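You operate a simulated robot arm through the tools that you are given. There is no shell and no other tool. Be economical: measure what you need, move in short steps, check, and stop when the job is done.

You are at the controls of a simulated robot arm. One attempt, no reset.

JOB
Start the belt press, try its latch and leave it ready for single strokes.
Fine: Pump key on with a clean dry hand. Hold the down button till the display says held, then run the ram to the top, free the latch and turn the mode knob to single. The press is handed over live: pump running, latch free, display ready. Press no stroke, keep out from under the ram and pinch nothing.

It is judged by the outcome, as a careful person would: the job done as asked, and still so three seconds after it is handed in. It fails if anything else is knocked over, pushed out of place, dropped, spilled or broken.

ROBOT AND FRAMES
A 7-joint arm with a two-finger parallel gripper, fixed in place. Base frame: the origin is at the foot of the arm, x ahead of it, y to its left, z up; the work surface is at about z = 0.968. Units: m, degrees, N and s.
With the tool pointing down near the work surface it reaches from about 0.26 to 0.68 m from the base axis. Its first joint turns from -66.0 to 66.0 degrees. Payload 1.57 kg.
The tool frame sits at the grasp point between the pads (the TCP): z along the fingers, y along the line on which they close. The tips reach 0.03 m beyond it. Largest opening 0.11 m; finger width 0.024, thickness 0.012; the body of the gripper, 0.048 by 0.112 m, starts 0.078 m behind the TCP.
Orientation is that of the tool frame in the base frame, as a unit quaternion [w, x, y, z]. With the fingers straight down and closing along the base's y, the tool's x points along the base's -x, its y along +y and its z along -z.

CONTROLS
- The arm moves only by the tool servo_tool. Its arguments are lists of equal length, an entry for each row: "gripper": the finger opening in cm, from 0 to 11; "travel": the shift along the tool's x, y, z in units of 30 mm (1.0 is 30 mm), a list of three; "turn": the turn, a rotation vector about the tool's x, y, z in units of 8 degrees (1.0 is 8 degrees), a list of three. In form: {"gripper": [gripper, ...], "travel": [[x, y, z], ...], "turn": [[ax, ay, az], ...]}. A call has 1 to 20 rows; each row shifts and turns the commanded pose from where the row before left it, along the tool's axes as they then stand. A call with a number of a shift or a turn outside -1 to 1 is refused whole. Rows are played at 5 a second. More than 0.05 m and 8.6 degrees between two rows, or a gripper value outside its range, and nothing of the call is played. Where a pose cannot be reached the arm comes as near as it can. A force on the tool above 90 N (or 10 N above the force at the start of the call, whichever is more), or a blocked arm, ends the call early, and 0.2 s more pass. Each finger travels about 0.108 m/s and halts on what it meets, pressing with about 21 N; the grip force reading is that of the motor and also rises with nothing between the fingers. The clock runs only during rows and for 0.2 s after the last one: add rows that do not move to give the fingers time. The reply holds the time, the measured pose of the TCP, the force on the tool along the base axes, the opening and the grip force, in the units named above and with some noise.
- Cameras (640 x 400 px; columns grow to the right, rows downward): "scene" is fixed at [0.1651, -0.4379, 1.3659]; the picture's right is [0.37, -0.93, 0.00], its down [-0.83, -0.34, -0.44] and it looks along [0.40, 0.16, -0.90] (base axes); focal length 214 px, centre (320, 200). "wrist" rides on the gripper at [0.07, 0.016, -0.141] in the tool frame; the picture's right is [-0.23, 0.97, 0.00], its down [-0.86, -0.20, -0.48] and it looks along [-0.47, -0.11, 0.88] (tool axes); focal length 222 px, centre (320, 200). There is no depth. A picture from a camera that has moved, and an enlarged one, comes with that camera's place and axes in the base frame and with its lens.
- grab_frame(camera): a new picture of that camera. The clock stands still meanwhile.
- close_up(camera, box): a new picture of the part [left, top, right, bottom] of that camera's present view, enlarged. The clock stands still meanwhile.
- sign_off(): hands the job in; it is judged then, once.

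Work in short steps. Places have to be worked out from the pictures, the camera data and where the tool is seen: move nearer, look again, correct. Check each grasp and each placing, and mend what went wrong. You have 120 turns and 68 pictures in all, those below and enlarged ones among them. Open the gripper and draw the arm clear of the work before you hand the job in, unless the task says otherwise; then end with one line.

The tools are called after ">>>" as a command line: name --argument value ..., lists and objects as JSON in quotes. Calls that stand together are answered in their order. servo_tool: Moves the arm, as the interface text tells. Its arguments: {"type":"object","properties":{"gripper":{"type":"array","items":{"type":"number"}},"travel":{"type":"array","items":{"type":"array","items":{"type":"number"}}},"turn":{"type":"array","items":{"type":"array","items":{"type":"number"}}}},"required":["gripper","travel","turn"]} The other tools are called the same way: grab_frame (camera) takes a picture; close_up (camera, box) takes an enlarged picture of a part of a camera's view; sign_off () hands the job in.

At the start:

```text
t: 0.0
tcp_pos: [0.3743, -0.1413, 1.2635]
ee_rot: [0.0, 0.0, 1.0, 0.001]
wrist_force: [-0.6, -0.6, -0.1]
finger_gap: 0.1097
gripper_force: 0.1
```

scene: 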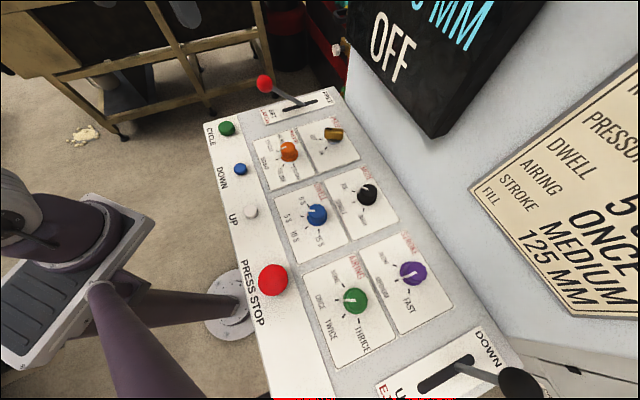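
wrist: 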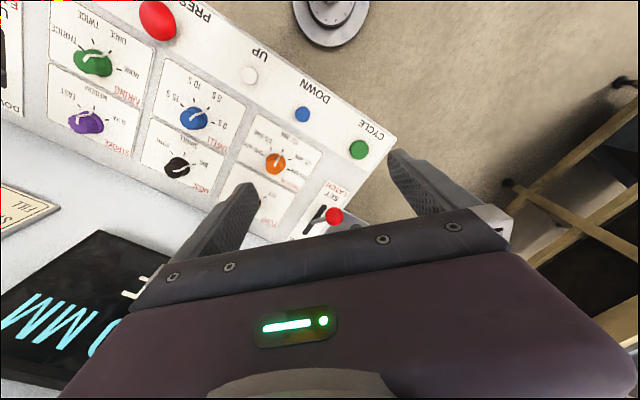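

The panel has buttons, knobs, levers and a display. I'll enlarge the panel to read labels before moving.

>>> close_up --camera "scene" --box '[200, 70, 400, 200]'

>>> close_up --camera "scene" --box '[220, 170, 460, 320]'

>>> close_up --camera "scene" --box '[330, 0, 640, 400]'

>>> close_up --camera "wrist" --box '[120, 80, 400, 260]'

```text
3.08 times, centred on (300, 135) of scene
camera zoom: at [0.1651, -0.4379, 1.3659], right [0.37, -0.93, 0.0], down [-0.83, -0.34, -0.44], along [0.4, 0.16, -0.9], focal length 660 px, centre (382, 400)
```

zoom: 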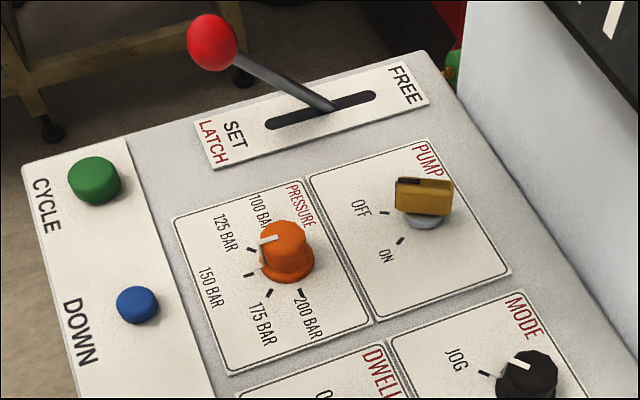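

```text
2.67 times, centred on (340, 245) of scene
camera zoom: at [0.1651, -0.4379, 1.3659], right [0.37, -0.93, 0.0], down [-0.83, -0.34, -0.44], along [0.4, 0.16, -0.9], focal length 572 px, centre (267, 80)
```

zoom: 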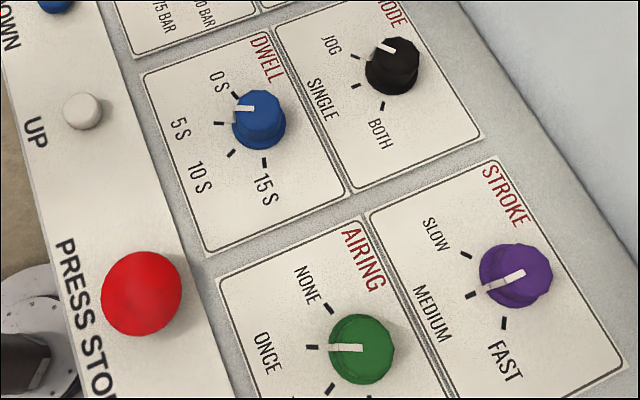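

```text
1.00 times, centred on (485, 200) of scene
camera zoom: at [0.1651, -0.4379, 1.3659], right [0.37, -0.93, 0.0], down [-0.83, -0.34, -0.44], along [0.4, 0.16, -0.9], focal length 214 px, centre (155, 200)
```

zoom: 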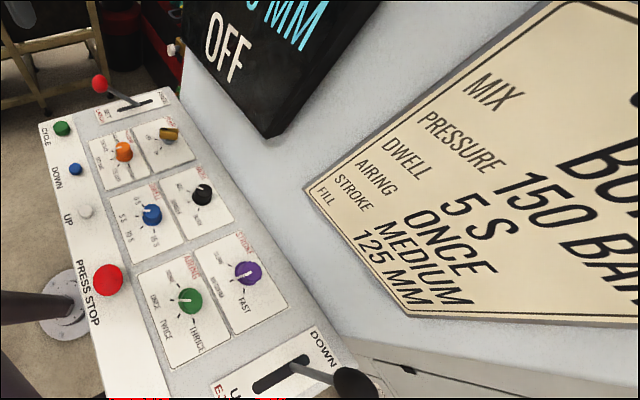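

```text
2.22 times, centred on (260, 170) of wrist
camera zoom: at [0.3033, -0.1243, 1.4057], right [0.23, 0.97, 0.0], down [0.86, -0.2, 0.48], along [0.47, -0.11, -0.88], focal length 494 px, centre (453, 267)
```

zoom: 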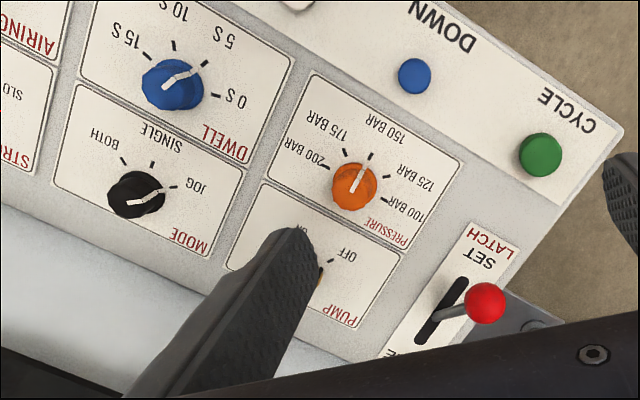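

Triangulated roughly: DOWN button (.352,-.168,.965), CYCLE (.44,-.077), pump key (.52,-.33), mode knob (.393,-.45), latch ball (.538,-.149,1.04), display bottom edge about z 1.12 behind the key. First I rotate the tool 90° about its axis so the fingers close along base x (across the key's bow).

>>> servo_tool --gripper '[6, 6, 6, 6, 6, 6, 6, 6, 6, 6, 6, 6]' --travel '[[0, 0, 0], [0, 0, 0], [0, 0, 0], [0, 0, 0], [0, 0, 0], [0, 0, 0], [0, 0, 0], [0, 0, 0], [0, 0, 0], [0, 0, 0], [0, 0, 0], [0, 0, 0]]' --turn '[[0, 0, 0.9375], [0, 0, 0.9375], [0, 0, 0.9375], [0, 0, 0.9375], [0, 0, 0.9375], [0, 0, 0.9375], [0, 0, 0.9375], [0, 0, 0.9375], [0, 0, 0.9375], [0, 0, 0.9375], [0, 0, 0.9375], [0, 0, 0.9375]]'

```text
t: 2.6
tcp_pos: [0.3743, -0.1425, 1.2637]
ee_rot: [0.0, 0.708, 0.706, 0.0]
wrist_force: [-0.2, 0.8, -0.5]
finger_gap: 0.0601
gripper_force: 0.0
```

Rotated as planned. Move toward the key, staying well in front of the display and look.

>>> servo_tool --gripper '[6, 6, 6, 6, 6, 6]' --travel '[[-0.55, 0.55, 0.6], [-0.55, 0.55, 0.6], [-0.55, 0.55, 0.6], [-0.55, 0.55, 0.6], [-0.55, 0.55, 0.6], [-0.5, 0.45, 0.6]]' --turn '[[0, 0, 0], [0, 0, 0], [0, 0, 0], [0, 0, 0], [0, 0, 0], [0, 0, 0]]'

>>> grab_frame --camera "wrist"

>>> grab_frame --camera "scene"

```text
t: 4.0
tcp_pos: [0.4708, -0.2433, 1.153]
ee_rot: [0.001, 0.707, 0.707, 0.0]
wrist_force: [0.4, 1.1, -0.1]
finger_gap: 0.0599
gripper_force: 0.0
```

```text
61 pictures are left
camera wrist: at [0.4848, -0.1731, 1.2951], right [0.97, -0.23, 0.0], down [-0.2, -0.86, 0.48], along [-0.11, -0.47, -0.88], focal length 222 px, centre (320, 200)
```

wrist: 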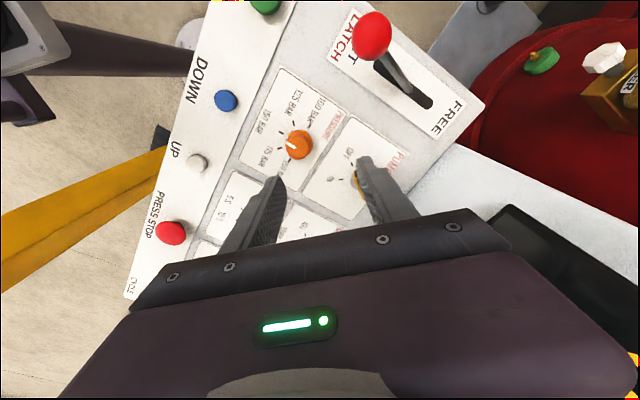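

```text
60 pictures are left
```

scene: 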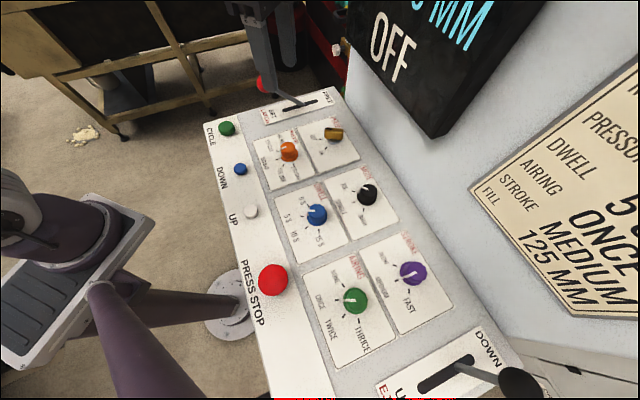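

The key sits behind the right finger; shift +x and -y so it lies between the fingers and look closer.

>>> servo_tool --gripper '[6, 6]' --travel '[[-0.4, 0.75, 0.3], [-0.4, 0.75, 0.3]]' --turn '[[0, 0, 0], [0, 0, 0]]'

>>> close_up --camera "wrist" --box '[200, 100, 440, 250]'

>>> close_up --camera "scene" --box '[240, 0, 440, 210]'

```text
t: 4.6
tcp_pos: [0.5181, -0.2653, 1.1361]
ee_rot: [0.001, 0.707, 0.707, 0.0]
wrist_force: [-0.8, -1.3, -0.9]
finger_gap: 0.0602
gripper_force: 0.0
```

```text
2.67 times, centred on (320, 175) of wrist
camera zoom: at [0.5333, -0.1947, 1.2786], right [0.97, -0.23, 0.0], down [-0.2, -0.86, 0.48], along [-0.11, -0.47, -0.88], focal length 592 px, centre (320, 267)
```

zoom: 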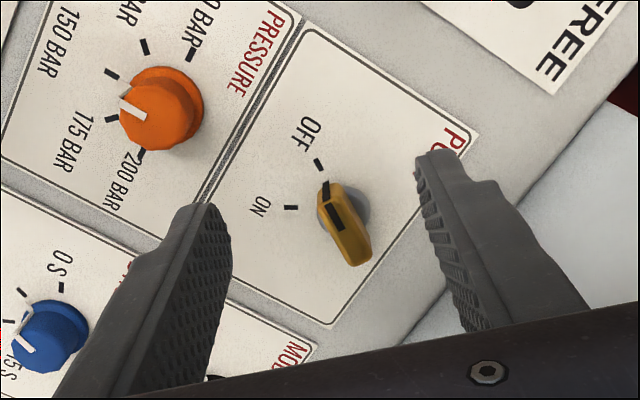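

```text
1.90 times, centred on (340, 105) of scene
camera zoom: at [0.1651, -0.4379, 1.3659], right [0.37, -0.93, 0.0], down [-0.83, -0.34, -0.44], along [0.4, 0.16, -0.9], focal length 408 px, centre (282, 381)
```

zoom: 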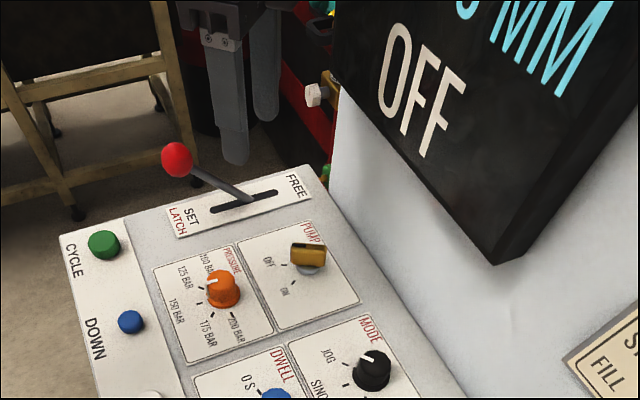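

Key bow centre ≈ (.515,-.332), top z≈.98, panel plane z≈.95, bow direction ≈102°, ON about 62° further counter-clockwise. I rotate the tool to match and tilt it 16° so the hand leans away from the display.

>>> servo_tool --gripper '[5, 5, 5, 5]' --travel '[[0, 0, 0], [0, 0, 0], [0, 0, 0], [0, 0, 0]]' --turn '[[0, 0, -0.75], [0, 0, -0.75], [0, -1, 0], [0, -1, 0]]'

```text
t: 5.6
tcp_pos: [0.5159, -0.2629, 1.136]
ee_rot: [0.109, 0.623, 0.77, -0.088]
wrist_force: [0.5, 0.3, 0.2]
finger_gap: 0.0503
gripper_force: 0.1
```

Tilted as wanted. Descend to z≈1.03 above the key and look.

>>> servo_tool --gripper '[5, 5, 5, 5, 5]' --travel '[[-0.203, -0.102, 0.795], [-0.203, -0.102, 0.795], [-0.203, -0.102, 0.795], [-0.203, -0.102, 0.795], [-0.203, -0.102, 0.795]]' --turn '[[0, 0, 0], [0, 0, 0], [0, 0, 0], [0, 0, 0], [0, 0, 0]]'

>>> close_up --camera "wrist" --box '[200, 100, 440, 250]'

>>> close_up --camera "scene" --box '[260, 50, 420, 200]'

```text
t: 6.8
tcp_pos: [0.5112, -0.3264, 1.0322]
ee_rot: [0.108, 0.623, 0.769, -0.087]
wrist_force: [0.5, 0.2, 0.0]
finger_gap: 0.05
gripper_force: 0.1
```

```text
2.67 times, centred on (320, 175) of wrist
camera zoom: at [0.5054, -0.2195, 1.15], right [1.0, -0.01, 0.06], down [-0.05, -0.72, 0.7], along [0.04, -0.7, -0.72], focal length 592 px, centre (320, 267)
```

zoom: 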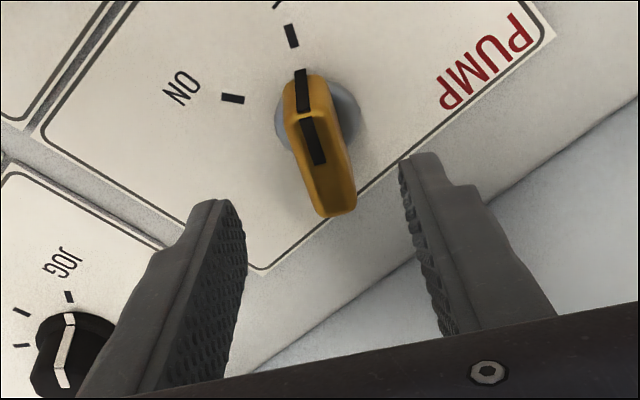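

```text
2.67 times, centred on (340, 125) of scene
camera zoom: at [0.1651, -0.4379, 1.3659], right [0.37, -0.93, 0.0], down [-0.83, -0.34, -0.44], along [0.4, 0.16, -0.9], focal length 572 px, centre (267, 400)
```

zoom: 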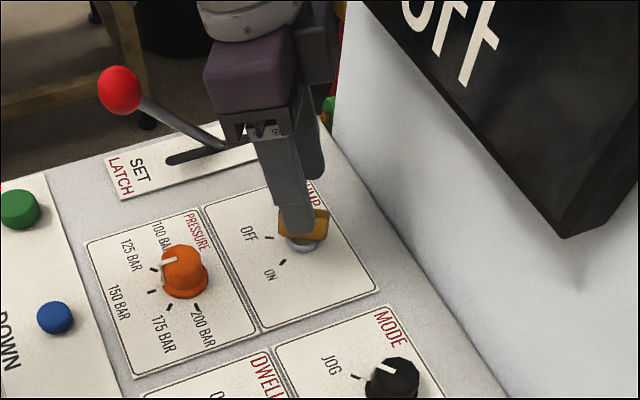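

The bow lies between the fingers, centred within ~3 mm. Descend to z≈.989 with that correction, then close gently.

>>> servo_tool --gripper '[5, 5, 5]' --travel '[[0.11, 0.033, 0.46], [0.11, 0.033, 0.46], [0.12, 0.033, 0.46]]' --turn '[[0, 0, 0], [0, 0, 0], [0, 0, 0]]'

>>> servo_tool --gripper '[3, 2, 1.2, 0.8, 0.8]' --travel '[[0, 0, 0], [0, 0, 0], [0, 0, 0], [0, 0, 0], [0, 0, 0]]' --turn '[[0, 0, 0], [0, 0, 0], [0, 0, 0], [0, 0, 0], [0, 0, 0]]'

>>> close_up --camera "wrist" --box '[200, 100, 440, 250]'

```text
t: 7.6
tcp_pos: [0.5168, -0.3275, 0.9885]
ee_rot: [0.109, 0.623, 0.77, -0.088]
wrist_force: [-1.0, 1.1, -0.6]
finger_gap: 0.05
gripper_force: 0.1
```

```text
t: 8.8
tcp_pos: [0.5149, -0.3281, 0.9877]
ee_rot: [0.109, 0.624, 0.769, -0.089]
wrist_force: [-8.9, -0.5, -2.5]
finger_gap: 0.017
gripper_force: 31.8
```

```text
2.67 times, centred on (320, 175) of wrist
camera zoom: at [0.5082, -0.22, 1.1063], right [1.0, -0.01, 0.06], down [-0.05, -0.72, 0.7], along [0.04, -0.7, -0.72], focal length 592 px, centre (320, 267)
```

zoom: 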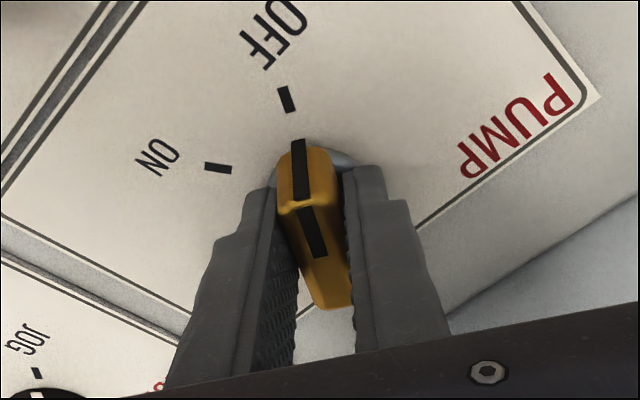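

Gripped the bow (gap 17 mm). Turn it counter-clockwise about the vertical, first 32°, and check.

>>> servo_tool --gripper '[0.8, 0.8, 0.8, 0.8]' --travel '[[0, -0.021, 0], [0, -0.021, 0], [0, -0.021, 0], [0, -0.021, 0]]' --turn '[[-0.276, 0, -0.961], [-0.276, 0, -0.961], [-0.276, 0, -0.961], [-0.276, 0, -0.961]]'

>>> grab_frame --camera "wrist"

```text
t: 9.8
tcp_pos: [0.5125, -0.3284, 0.9891]
ee_rot: [0.128, 0.386, 0.912, -0.054]
wrist_force: [-14.7, 0.4, 3.7]
finger_gap: 0.016
gripper_force: 31.3
```

```text
54 pictures are left
camera wrist: at [0.4498, -0.2407, 1.1063], right [0.85, 0.52, 0.06], down [0.34, -0.63, 0.7], along [0.4, -0.57, -0.72], focal length 222 px, centre (320, 200)
```

wrist: 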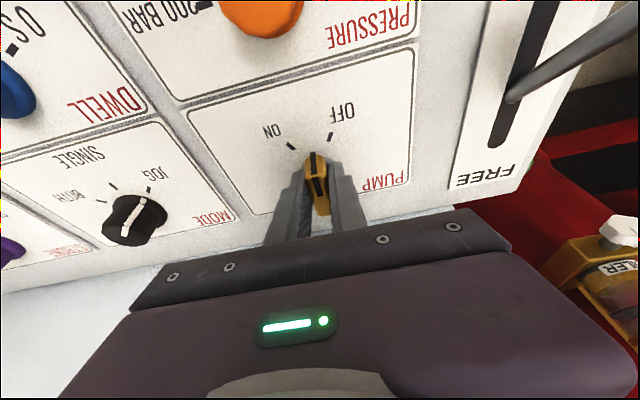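

Key is turning with the hand. Continue another 32°.

>>> servo_tool --gripper '[0.8, 0.8, 0.8, 0.8, 0.8]' --travel '[[0, -0.021, 0], [0, -0.021, 0], [0, -0.021, 0], [0, -0.021, 0], [0, 0, 0]]' --turn '[[-0.276, 0, -0.961], [-0.276, 0, -0.961], [-0.276, 0, -0.961], [-0.276, 0, -0.961], [0, 0, 0]]'

>>> close_up --camera "wrist" --box '[200, 100, 440, 250]'

>>> grab_frame --camera "scene"

```text
t: 11.0
tcp_pos: [0.5137, -0.3327, 0.9902]
ee_rot: [0.141, 0.12, 0.983, -0.017]
wrist_force: [3.2, -6.5, 2.1]
finger_gap: 0.0162
gripper_force: 31.4
```

```text
2.67 times, centred on (320, 175) of wrist
camera zoom: at [0.4135, -0.2899, 1.1059], right [0.45, 0.89, 0.06], down [0.62, -0.36, 0.7], along [0.65, -0.27, -0.71], focal length 592 px, centre (320, 267)
```

zoom: 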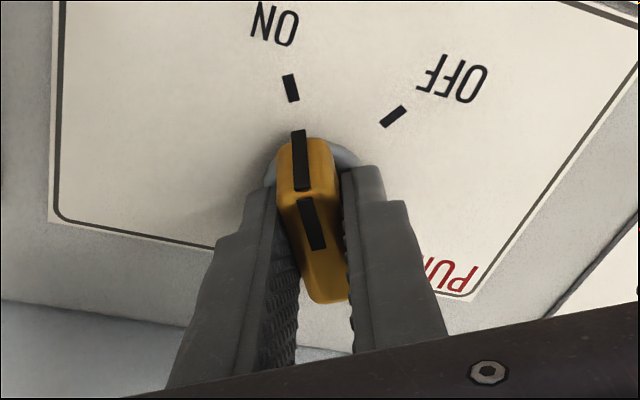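

```text
52 pictures are left
```

scene: 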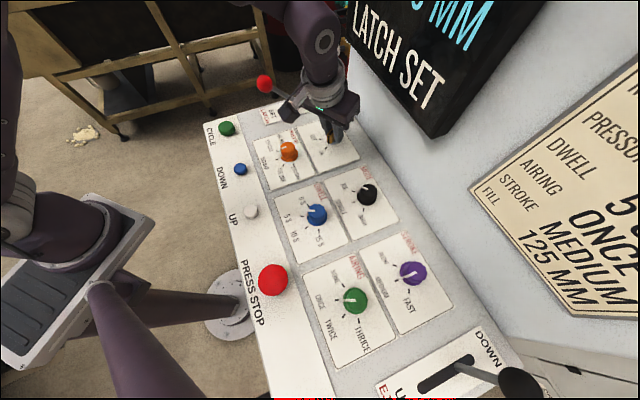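

Display now reads LATCH SET, and the key points to ON. Open and lift clear vertically.

>>> servo_tool --gripper '[2.5, 4, 4, 4, 4, 4, 4]' --travel '[[0, 0, 0], [0, 0, 0], [0, 0, 0], [-0.27, 0, -0.95], [-0.27, 0, -0.95], [-0.27, 0, -0.95], [-0.27, 0, -0.95]]' --turn '[[0, 0, 0], [0, 0, 0], [0, 0, 0], [0, 0, 0], [0, 0, 0], [0, 0, 0], [0, 0, 0]]'

```text
t: 12.6
tcp_pos: [0.5131, -0.3292, 1.1062]
ee_rot: [0.138, 0.121, 0.983, -0.017]
wrist_force: [-0.4, 0.3, -0.2]
finger_gap: 0.04
gripper_force: 0.1
```

Move away from the display, straighten the tool vertical, and close the fingers.

>>> servo_tool --gripper '[2, 0, 0, 0]' --travel '[[0.96, 0, -0.276], [0.96, 0, -0.276], [0, 0, 0], [0, 0, 0]]' --turn '[[0, 0, 0], [0, 0, 0], [0, 1, 0], [0, 1, 0]]'

```text
t: 13.6
tcp_pos: [0.4522, -0.3168, 1.1064]
ee_rot: [-0.001, 0.121, 0.993, -0.001]
wrist_force: [0.7, -0.2, 0.1]
finger_gap: 0.0002
gripper_force: 21.3
```

Move above the DOWN button (≈(.350,-.170)) at z≈1.03 (tip at 1.00) and look.

>>> servo_tool --gripper '[0, 0, 0, 0, 0, 0]' --travel '[[0.748, 0.655, 0.42], [0.748, 0.655, 0.42], [0.748, 0.655, 0.42], [0.748, 0.655, 0.42], [0.748, 0.655, 0.42], [0.748, 0.655, 0.42]]' --turn '[[0, 0, 0], [0, 0, 0], [0, 0, 0], [0, 0, 0], [0, 0, 0], [0, 0, 0]]'

>>> close_up --camera "wrist" --box '[200, 100, 440, 250]'

>>> close_up --camera "scene" --box '[190, 100, 310, 220]'

```text
t: 15.0
tcp_pos: [0.3511, -0.1676, 1.0312]
ee_rot: [0.0, 0.122, 0.993, 0.0]
wrist_force: [0.5, -0.7, -0.5]
finger_gap: 0.0001
gripper_force: 20.5
```

```text
2.67 times, centred on (320, 175) of wrist
camera zoom: at [0.2857, -0.1343, 1.1735], right [0.46, 0.89, 0.0], down [0.78, -0.4, 0.48], along [0.43, -0.22, -0.88], focal length 592 px, centre (320, 267)
```

zoom: 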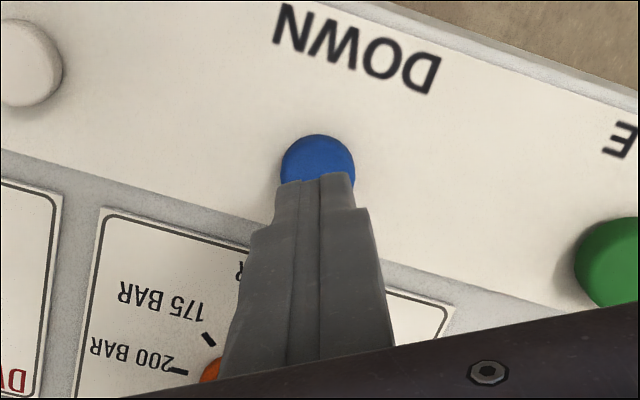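

```text
3.33 times, centred on (250, 160) of scene
camera zoom: at [0.1651, -0.4379, 1.3659], right [0.37, -0.93, 0.0], down [-0.83, -0.34, -0.44], along [0.4, 0.16, -0.9], focal length 715 px, centre (553, 333)
```

zoom: 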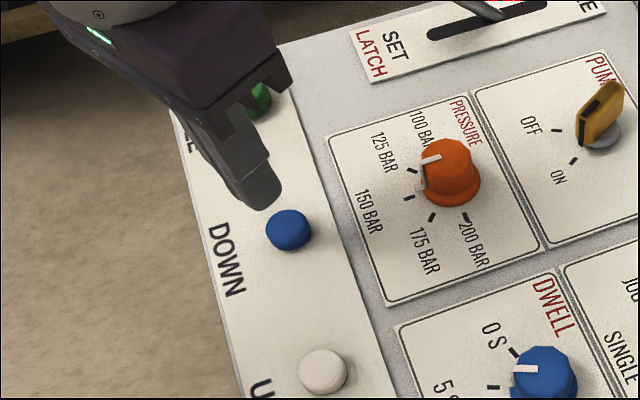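

Button centre ≈(.352,-.169), top ≈.96; the tip is right over it. Descend 36 mm, then press in small steps.

>>> servo_tool --gripper '[0, 0, 0, 0]' --travel '[[0, 0.04, 0.6], [0, 0, 0.5], [0, 0, 0.06], [0, 0, 0.06]]' --turn '[[0, 0, 0], [0, 0, 0], [0, 0, 0], [0, 0, 0]]'

```text
t: 16.0
tcp_pos: [0.3527, -0.1686, 0.9943]
ee_rot: [-0.001, 0.122, 0.993, 0.0]
wrist_force: [-1.1, -0.6, 1.8]
finger_gap: 0.0
gripper_force: 20.9
```

Perhaps just touching (1.8 N). Press 4 mm further.

>>> servo_tool --gripper '[0, 0, 0]' --travel '[[0, 0, 0.067], [0, 0, 0.067], [0, 0, 0]]' --turn '[[0, 0, 0], [0, 0, 0], [0, 0, 0]]'

>>> grab_frame --camera "scene"

```text
t: 16.8
tcp_pos: [0.351, -0.1687, 0.9911]
ee_rot: [0.001, 0.122, 0.993, 0.0]
wrist_force: [0.2, -0.4, 15.3]
finger_gap: 0.0
gripper_force: 21.1
```

```text
49 pictures are left
```

scene: 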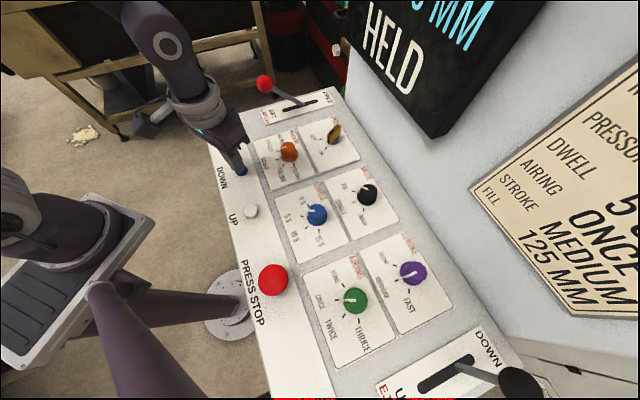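

Display says HELD. Release by lifting 50 mm and re-read the display.

>>> servo_tool --gripper '[0, 0, 0]' --travel '[[0, 0, -0.4], [0, 0, -0.7], [0, 0, -0.6]]' --turn '[[0, 0, 0], [0, 0, 0], [0, 0, 0]]'

>>> close_up --camera "scene" --box '[200, 0, 520, 220]'

```text
t: 17.6
tcp_pos: [0.3536, -0.1692, 1.0424]
ee_rot: [0.0, 0.122, 0.993, 0.0]
wrist_force: [-0.6, 0.4, -0.6]
finger_gap: 0.0001
gripper_force: 20.9
```

```text
1.82 times, centred on (360, 110) of scene
camera zoom: at [0.1651, -0.4379, 1.3659], right [0.37, -0.93, 0.0], down [-0.83, -0.34, -0.44], along [0.4, 0.16, -0.9], focal length 390 px, centre (247, 364)
```

zoom: 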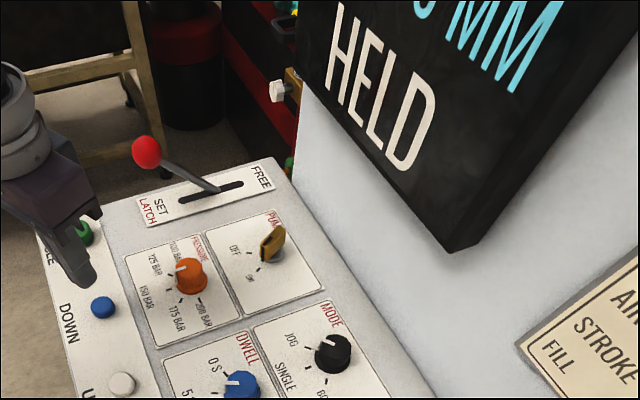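

Next the UP button, estimated (.269,-.245). Move above it and verify.

>>> servo_tool --gripper '[0, 0, 0, 0]' --travel '[[0.53, -0.78, 0.1], [0.53, -0.78, 0.1], [0.53, -0.78, 0.1], [0.53, -0.78, 0.1]]' --turn '[[0, 0, 0], [0, 0, 0], [0, 0, 0], [0, 0, 0]]'

>>> close_up --camera "wrist" --box '[200, 100, 440, 250]'

>>> close_up --camera "scene" --box '[190, 130, 310, 250]'

```text
t: 18.6
tcp_pos: [0.2696, -0.2423, 1.0316]
ee_rot: [-0.001, 0.123, 0.992, -0.001]
wrist_force: [-0.1, -0.6, 0.2]
finger_gap: 0.0
gripper_force: 21.1
```

```text
2.67 times, centred on (320, 175) of wrist
camera zoom: at [0.205, -0.2093, 1.1732], right [0.46, 0.89, 0.0], down [0.78, -0.4, 0.48], along [0.43, -0.22, -0.88], focal length 592 px, centre (320, 267)
```

zoom: 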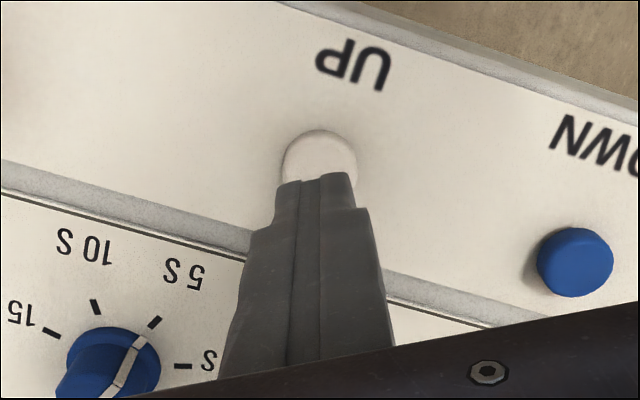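

```text
3.33 times, centred on (250, 190) of scene
camera zoom: at [0.1651, -0.4379, 1.3659], right [0.37, -0.93, 0.0], down [-0.83, -0.34, -0.44], along [0.4, 0.16, -0.9], focal length 715 px, centre (553, 233)
```

zoom: 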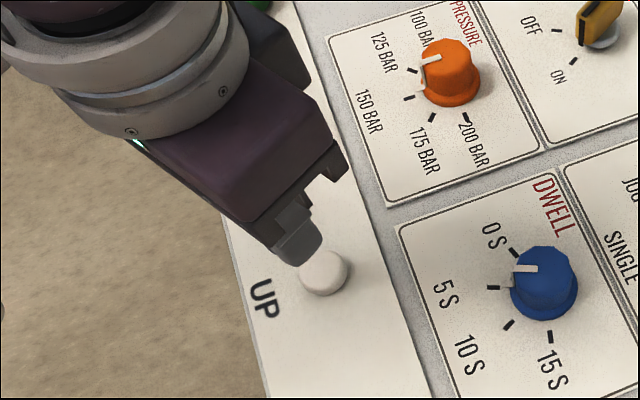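

Alignment matches the DOWN case. Press UP 41 mm down and hold.

>>> servo_tool --gripper '[0, 0, 0, 0, 0, 0, 0]' --travel '[[0.03, 0, 0.6], [0, 0, 0.5], [0, 0, 0.12], [0, 0, 0.08], [0, 0, 0.07], [0, 0, 0], [0, 0, 0]]' --turn '[[0, 0, 0], [0, 0, 0], [0, 0, 0], [0, 0, 0], [0, 0, 0], [0, 0, 0], [0, 0, 0]]'

>>> grab_frame --camera "scene"

```text
t: 20.2
tcp_pos: [0.2674, -0.2419, 0.9882]
ee_rot: [0.001, 0.122, 0.993, 0.001]
wrist_force: [-7.4, 2.9, 23.5]
finger_gap: 0.0
gripper_force: 21.5
```

```text
45 pictures are left
```

scene: 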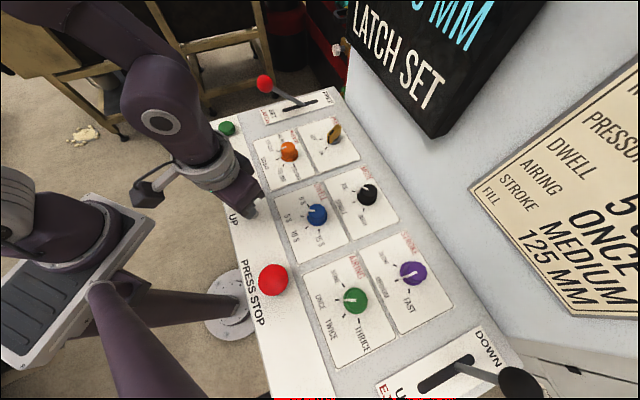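

Display changed to LATCH SET, so UP is active. Keep holding 4 s to reach the top.

>>> servo_tool --gripper '[0, 0, 0, 0, 0, 0, 0, 0, 0, 0, 0, 0, 0, 0, 0, 0, 0, 0, 0, 0]' --travel '[[0, 0, 0], [0, 0, 0], [0, 0, 0], [0, 0, 0], [0, 0, 0], [0, 0, 0], [0, 0, 0], [0, 0, 0], [0, 0, 0], [0, 0, 0], [0, 0, 0], [0, 0, 0], [0, 0, 0], [0, 0, 0], [0, 0, 0], [0, 0, 0], [0, 0, 0], [0, 0, 0], [0, 0, 0], [0, 0, 0]]' --turn '[[0, 0, 0], [0, 0, 0], [0, 0, 0], [0, 0, 0], [0, 0, 0], [0, 0, 0], [0, 0, 0], [0, 0, 0], [0, 0, 0], [0, 0, 0], [0, 0, 0], [0, 0, 0], [0, 0, 0], [0, 0, 0], [0, 0, 0], [0, 0, 0], [0, 0, 0], [0, 0, 0], [0, 0, 0], [0, 0, 0]]'

>>> close_up --camera "scene" --box '[330, 0, 530, 140]'

```text
t: 24.4
tcp_pos: [0.2677, -0.242, 0.9897]
ee_rot: [0.001, 0.122, 0.993, 0.0]
wrist_force: [-2.5, -0.3, 24.7]
finger_gap: 0.0
gripper_force: 20.8
```

```text
2.86 times, centred on (430, 70) of scene
camera zoom: at [0.1648, -0.4378, 1.366], right [0.37, -0.93, 0.0], down [-0.83, -0.34, -0.44], along [0.4, 0.16, -0.9], focal length 613 px, centre (6, 571)
```

zoom: 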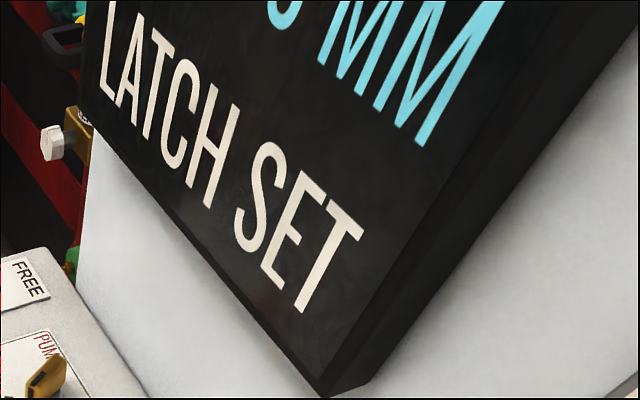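

UP force is steady. Release, lift to about z 1.2 and tilt the wrist camera up to read the full display.

>>> servo_tool --gripper '[0, 0, 0, 0, 0, 0, 0, 0, 0, 0, 0, 0]' --travel '[[0, 0, -0.4], [0, 0, -0.9], [0, 0, -1], [0, 0, -1], [0, 0, -1], [0, 0, -1], [0, 0, -1], [0, 0, 0], [0, 0, 0], [0, 0, 0], [0, 0, 0], [0, 0, 0]]' --turn '[[0, 0, 0], [0, 0, 0], [0, 0, 0], [0, 0, 0], [0, 0, 0], [0, 0, 0], [0, 0, 0], [0, -1, 0], [0, -1, 0], [0, -1, 0], [0, -1, 0], [0, -1, 0]]'

>>> grab_frame --camera "wrist"

```text
t: 27.0
tcp_pos: [0.2666, -0.243, 1.1774]
ee_rot: [0.34, 0.113, 0.933, -0.041]
wrist_force: [-1.1, -0.4, -0.2]
finger_gap: 0.0
gripper_force: 20.8
```

```text
43 pictures are left
camera wrist: at [0.1293, -0.1919, 1.2412], right [0.4, 0.9, 0.15], down [0.29, -0.28, 0.92], along [0.87, -0.33, -0.37], focal length 222 px, centre (320, 200)
```

wrist: 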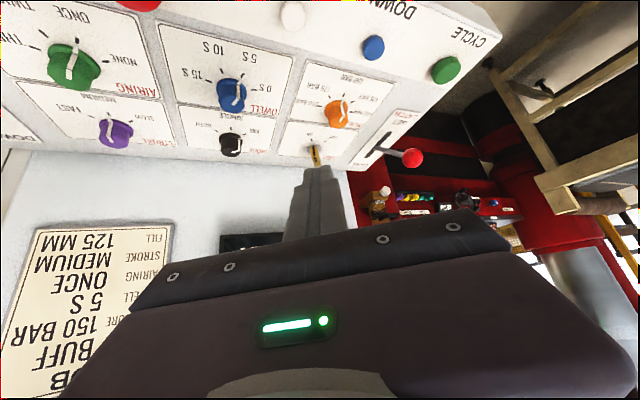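

The hand hides the display; raising the camera with the same tilt should bring it into view.

>>> servo_tool --gripper '[0, 0, 0, 0, 0, 0, 0, 0]' --travel '[[-0.643, 0, -0.766], [-0.643, 0, -0.766], [-0.643, 0, -0.766], [-0.643, 0, -0.766], [-0.643, 0, -0.766], [-0.643, 0, -0.766], [-0.643, 0, -0.766], [-0.643, 0, -0.766]]' --turn '[[0, 0, 0], [0, 0, 0], [0, 0, 0], [0, 0, 0], [0, 0, 0], [0, 0, 0], [0, 0, 0], [0, 0, 0]]'

>>> grab_frame --camera "wrist"

```text
t: 28.8
tcp_pos: [0.2679, -0.245, 1.4186]
ee_rot: [0.339, 0.115, 0.933, -0.042]
wrist_force: [0.1, 0.6, -0.5]
finger_gap: 0.0
gripper_force: 21.0
```

```text
42 pictures are left
camera wrist: at [0.1311, -0.1946, 1.483], right [0.4, 0.9, 0.15], down [0.29, -0.28, 0.92], along [0.87, -0.33, -0.37], focal length 222 px, centre (320, 200)
```

wrist: 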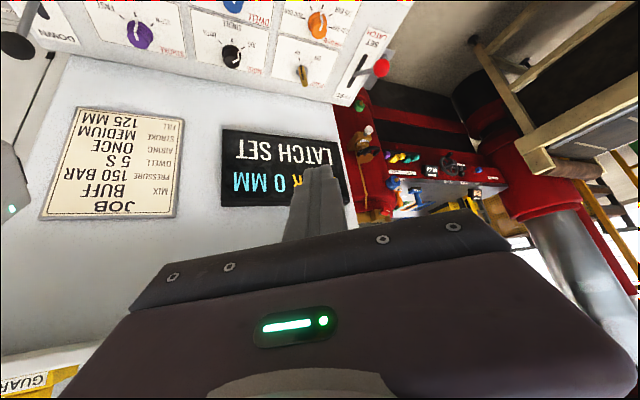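

Display shows "... 0 MM / LATCH SET". Zoom to read it.

>>> close_up --camera "wrist" --box '[200, 110, 380, 230]'

```text
3.33 times, centred on (290, 170) of wrist
camera zoom: at [0.1311, -0.1946, 1.483], right [0.4, 0.9, 0.15], down [0.29, -0.28, 0.92], along [0.87, -0.33, -0.37], focal length 740 px, centre (420, 300)
```

zoom: 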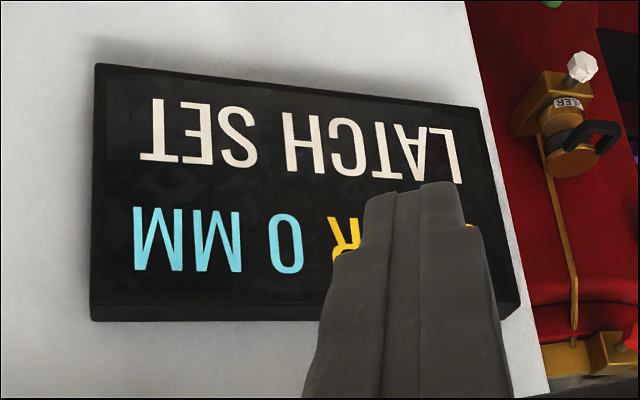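

Display reads "0 BAR 0 MM, LATCH SET": ram at the top. Now the latch. I yaw the tool so it points along the lever slot (away from SET toward FREE) and reduce tilt to ~18°.

>>> servo_tool --gripper '[0, 0, 0, 0, 0, 0, 0, 0]' --travel '[[0, 0, 0], [0, 0, 0], [0, 0, 0], [0, 0, 0], [0, 0, 0], [0, 0, 0], [0, 0, 0], [0, 0, 0]]' --turn '[[0.53, 0, 0.631], [0.53, 0, 0.631], [0.53, 0, 0.631], [0.53, 0, 0.631], [0.53, 0, 0.631], [0, 0.917, 0], [0, 0.917, 0], [0, 0.917, 0]]'

```text
t: 30.6
tcp_pos: [0.267, -0.2413, 1.4184]
ee_rot: [0.172, 0.391, 0.901, -0.075]
wrist_force: [-0.5, -0.4, -0.2]
finger_gap: 0.0001
gripper_force: 21.0
out of reach, approached as far as the arm can: row 8
```

Near 21° tilt. Move to a standoff on the SET side of the ball (.47,-.08,1.12).

>>> servo_tool --gripper '[0, 0, 0, 0, 0, 0, 0, 0, 0, 0]' --travel '[[0.3, 0.86, 0.95], [0.3, 0.86, 0.95], [0.3, 0.86, 0.95], [0.3, 0.86, 0.95], [0.3, 0.86, 0.95], [0.3, 0.86, 0.95], [0.3, 0.86, 0.95], [0.3, 0.86, 0.95], [0.3, 0.86, 0.95], [0.3, 0.86, 0.95]]' --turn '[[0, 0, 0], [0, 0, 0], [0, 0, 0], [0, 0, 0], [0, 0, 0], [0, 0, 0], [0, 0, 0], [0, 0, 0], [0, 0, 0], [0, 0, 0]]'

>>> grab_frame --camera "wrist"

>>> grab_frame --camera "scene"

```text
t: 32.8
tcp_pos: [0.4738, -0.0822, 1.1187]
ee_rot: [0.172, 0.391, 0.901, -0.075]
wrist_force: [0.0, 0.1, -0.2]
finger_gap: 0.0
gripper_force: 20.9
```

```text
40 pictures are left
camera wrist: at [0.4048, 0.0142, 1.2248], right [0.86, 0.51, 0.08], down [0.28, -0.59, 0.76], along [0.44, -0.63, -0.64], focal length 222 px, centre (320, 200)
```

wrist: 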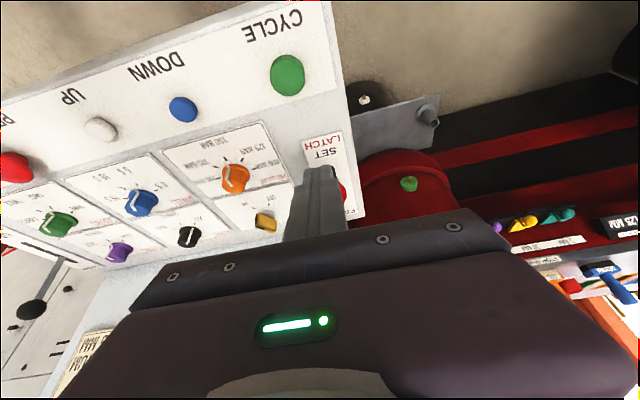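

```text
39 pictures are left
```

scene: 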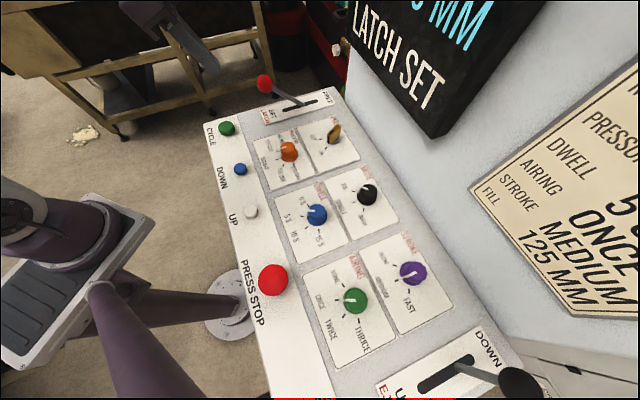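

Finger is in line with ball and slot. Lower to ball height just on the SET side.

>>> servo_tool --gripper '[0, 0, 0, 0]' --travel '[[-0.1, 0, 0.72], [-0.15, 0.01, 0.72], [-0.15, 0.01, 0.72], [-0.16, 0.01, 0.72]]' --turn '[[0, 0, 0], [0, 0, 0], [0, 0, 0], [0, 0, 0]]'

>>> close_up --camera "wrist" --box '[220, 100, 420, 225]'

>>> close_up --camera "scene" --box '[200, 30, 360, 130]'

```text
t: 33.8
tcp_pos: [0.5045, -0.1186, 1.0471]
ee_rot: [0.172, 0.391, 0.901, -0.075]
wrist_force: [-0.1, -0.5, -0.5]
finger_gap: 0.0001
gripper_force: 21.5
```

```text
3.20 times, centred on (320, 162) of wrist
camera zoom: at [0.4356, -0.0221, 1.1544], right [0.86, 0.51, 0.08], down [0.28, -0.59, 0.76], along [0.44, -0.63, -0.64], focal length 711 px, centre (320, 320)
```

zoom: 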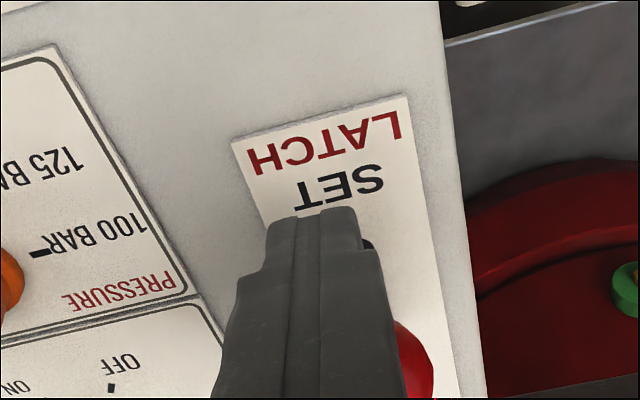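

```text
4.00 times, centred on (280, 80) of scene
camera zoom: at [0.1651, -0.4379, 1.3659], right [0.37, -0.93, 0.0], down [-0.83, -0.34, -0.44], along [0.4, 0.16, -0.9], focal length 858 px, centre (480, 680)
```

zoom: 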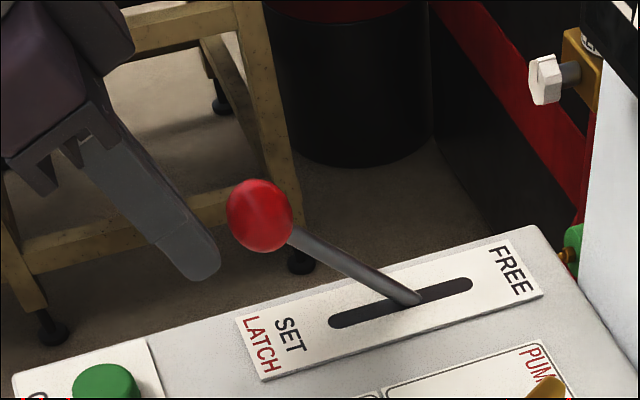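

Ball at ≈(.540,-.150,1.039), 4.5 mm to the tool's +y. Correct and push along the slot toward FREE, 84 mm first.

>>> servo_tool --gripper '[0, 0, 0, 0, 0, 0]' --travel '[[0, 0.15, 0], [-0.51, 0, 0.2], [-0.51, 0, 0.2], [-0.51, 0, 0.2], [-0.51, 0, 0.2], [-0.51, 0, 0.2]]' --turn '[[0, 0, 0], [0, 0, 0], [0, 0, 0], [0, 0, 0], [0, 0, 0], [0, 0, 0]]'

>>> close_up --camera "scene" --box '[200, 20, 460, 180]'

```text
t: 35.2
tcp_pos: [0.5624, -0.1748, 1.0463]
ee_rot: [0.173, 0.391, 0.901, -0.075]
wrist_force: [-0.5, -0.3, -0.1]
finger_gap: 0.0
gripper_force: 21.0
```

```text
2.46 times, centred on (330, 100) of scene
camera zoom: at [0.1651, -0.4379, 1.3659], right [0.37, -0.93, 0.0], down [-0.83, -0.34, -0.44], along [0.4, 0.16, -0.9], focal length 528 px, centre (295, 446)
```

zoom: 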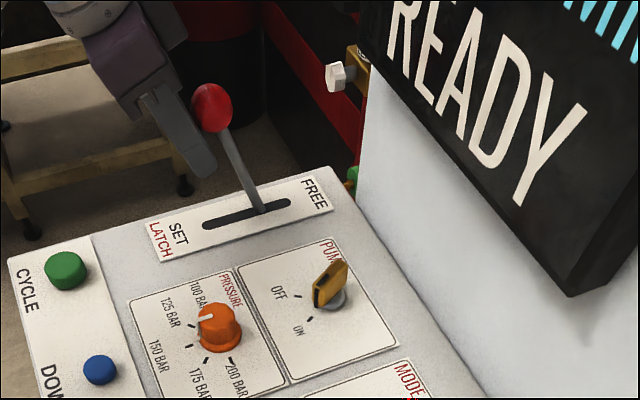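

Display now reads READY with the lever near upright. Continue toward FREE in small steps watching force.

>>> servo_tool --gripper '[0, 0, 0]' --travel '[[-0.4, 0, 0.16], [-0.4, 0, 0.16], [-0.4, 0, 0.16]]' --turn '[[0, 0, 0], [0, 0, 0], [0, 0, 0]]'

>>> close_up --camera "scene" --box '[200, 20, 460, 180]'

```text
t: 36.0
tcp_pos: [0.5898, -0.2014, 1.0473]
ee_rot: [0.172, 0.391, 0.901, -0.075]
wrist_force: [-0.2, 0.7, 0.3]
finger_gap: 0.0
gripper_force: 21.1
```

```text
2.46 times, centred on (330, 100) of scene
camera zoom: at [0.1651, -0.4379, 1.3659], right [0.37, -0.93, 0.0], down [-0.83, -0.34, -0.44], along [0.4, 0.16, -0.9], focal length 528 px, centre (295, 446)
```

zoom: 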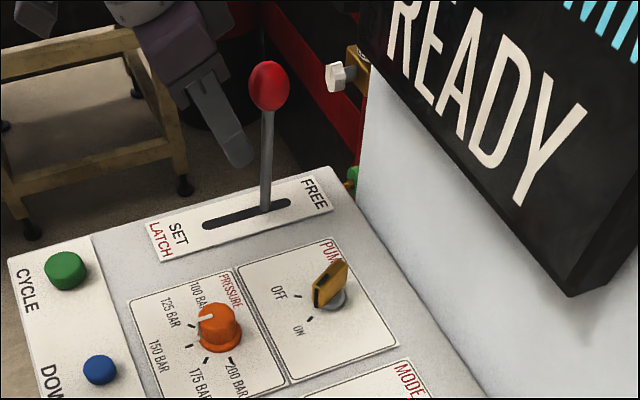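

Lever is ~13° past vertical, no resistance. Continue.

>>> servo_tool --gripper '[0, 0, 0]' --travel '[[-0.4, 0, 0.16], [-0.4, 0, 0.16], [-0.4, 0, 0.16]]' --turn '[[0, 0, 0], [0, 0, 0], [0, 0, 0]]'

>>> close_up --camera "scene" --box '[200, 20, 460, 180]'

```text
t: 36.6
tcp_pos: [0.5958, -0.2059, 1.0441]
ee_rot: [0.156, 0.392, 0.904, -0.072]
wrist_force: [-26.2, 23.6, 12.8]
finger_gap: 0.0
gripper_force: 20.6
stopped in row 2: the force on the tool passed its limit (the readings are from after the stop); the commanded pose is now the measured one
```

```text
2.46 times, centred on (330, 100) of scene
camera zoom: at [0.1641, -0.4371, 1.3663], right [0.37, -0.93, 0.0], down [-0.83, -0.34, -0.44], along [0.41, 0.16, -0.9], focal length 528 px, centre (295, 446)
```

zoom: 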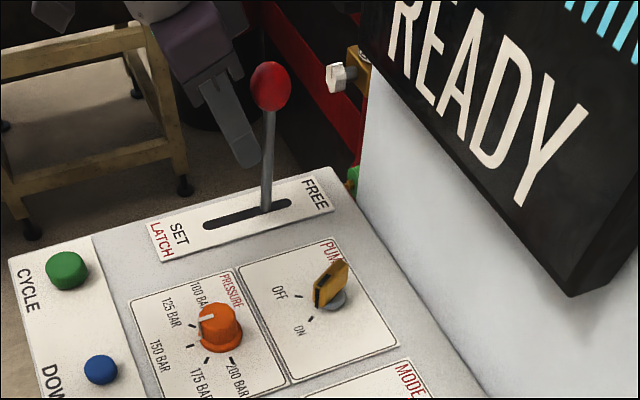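

End stop reached: lever fully FREE. Back off along the slot, lift, and check.

>>> servo_tool --gripper '[0, 0, 0, 0, 0, 0]' --travel '[[0.5, 0, -0.2], [0.7, 0, -0.28], [0.7, 0, -0.28], [-0.2, 0, -0.9], [-0.2, 0, -0.9], [-0.2, 0, -0.9]]' --turn '[[0, 0, 0], [0, 0, 0], [0, 0, 0], [0, 0, 0], [0, 0, 0], [0, 0, 0]]'

>>> grab_frame --camera "scene"

```text
t: 38.0
tcp_pos: [0.5503, -0.1567, 1.1284]
ee_rot: [0.16, 0.392, 0.903, -0.072]
wrist_force: [-1.5, 0.7, 1.1]
finger_gap: 0.0002
gripper_force: 21.3
```

```text
33 pictures are left
```

scene: 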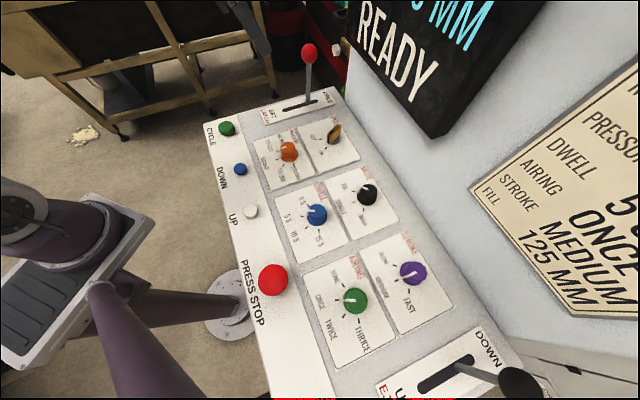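

READY with latch FREE. Next the mode knob at ≈(.393,-.453): JOG at ~84°, SINGLE ~136°, so a ~51° counter-clockwise turn. Yaw the tool clockwise 25° first.

>>> servo_tool --gripper '[1, 3, 5, 7]' --travel '[[0, 0, -0.5], [0, 0, 0], [0, 0, 0], [0, 0, 0]]' --turn '[[0.267, 0, 0.734], [0.267, 0, 0.734], [0.267, 0, 0.734], [0.267, 0, 0.734]]'

```text
t: 39.0
tcp_pos: [0.5469, -0.1513, 1.1423]
ee_rot: [0.141, 0.58, 0.795, -0.105]
wrist_force: [0.7, 0.2, 0.2]
finger_gap: 0.0698
gripper_force: 0.0
```

Move to above/in front of the mode knob and look.

>>> servo_tool --gripper '[7, 7, 7, 7, 7, 7, 7, 7, 7]' --travel '[[-0.622, -0.817, 0.359], [-0.622, -0.817, 0.359], [-0.622, -0.817, 0.359], [-0.622, -0.817, 0.359], [-0.622, -0.817, 0.359], [-0.622, -0.817, 0.359], [-0.622, -0.817, 0.359], [-0.622, -0.817, 0.359], [-0.622, -0.817, 0.359]]' --turn '[[0, 0, 0], [0, 0, 0], [0, 0, 0], [0, 0, 0], [0, 0, 0], [0, 0, 0], [0, 0, 0], [0, 0, 0], [0, 0, 0]]'

>>> close_up --camera "wrist" --box '[200, 100, 440, 250]'

>>> close_up --camera "scene" --box '[300, 130, 460, 250]'

```text
t: 41.0
tcp_pos: [0.3965, -0.4016, 1.1102]
ee_rot: [0.142, 0.578, 0.797, -0.105]
wrist_force: [-0.9, 0.4, 0.4]
finger_gap: 0.07
gripper_force: 0.0
```

```text
2.67 times, centred on (320, 175) of wrist
camera zoom: at [0.3765, -0.287, 1.2189], right [0.99, 0.1, 0.08], down [0.01, -0.67, 0.75], along [0.12, -0.74, -0.66], focal length 592 px, centre (320, 267)
```

zoom: 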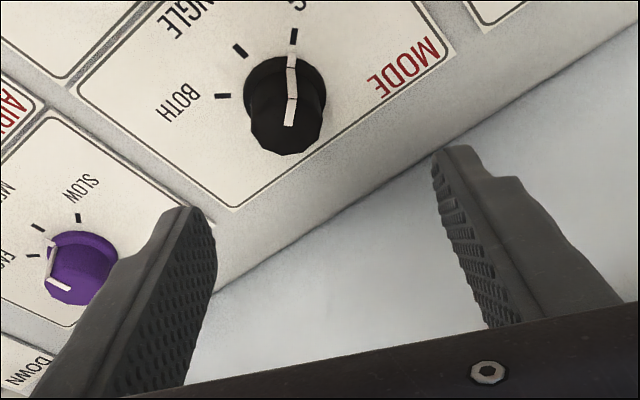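

```text
3.33 times, centred on (380, 190) of scene
camera zoom: at [0.1651, -0.4379, 1.3659], right [0.37, -0.93, 0.0], down [-0.83, -0.34, -0.44], along [0.4, 0.16, -0.9], focal length 715 px, centre (120, 233)
```

zoom: 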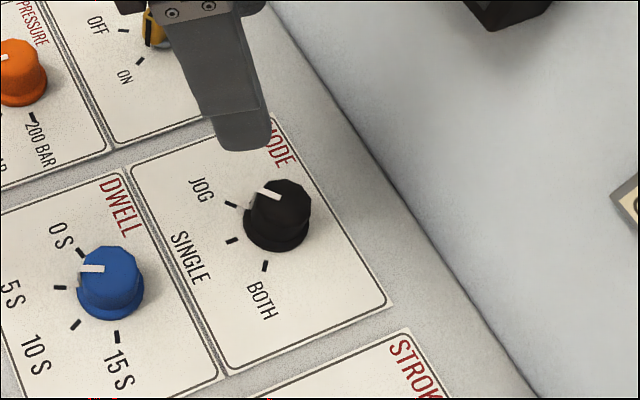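

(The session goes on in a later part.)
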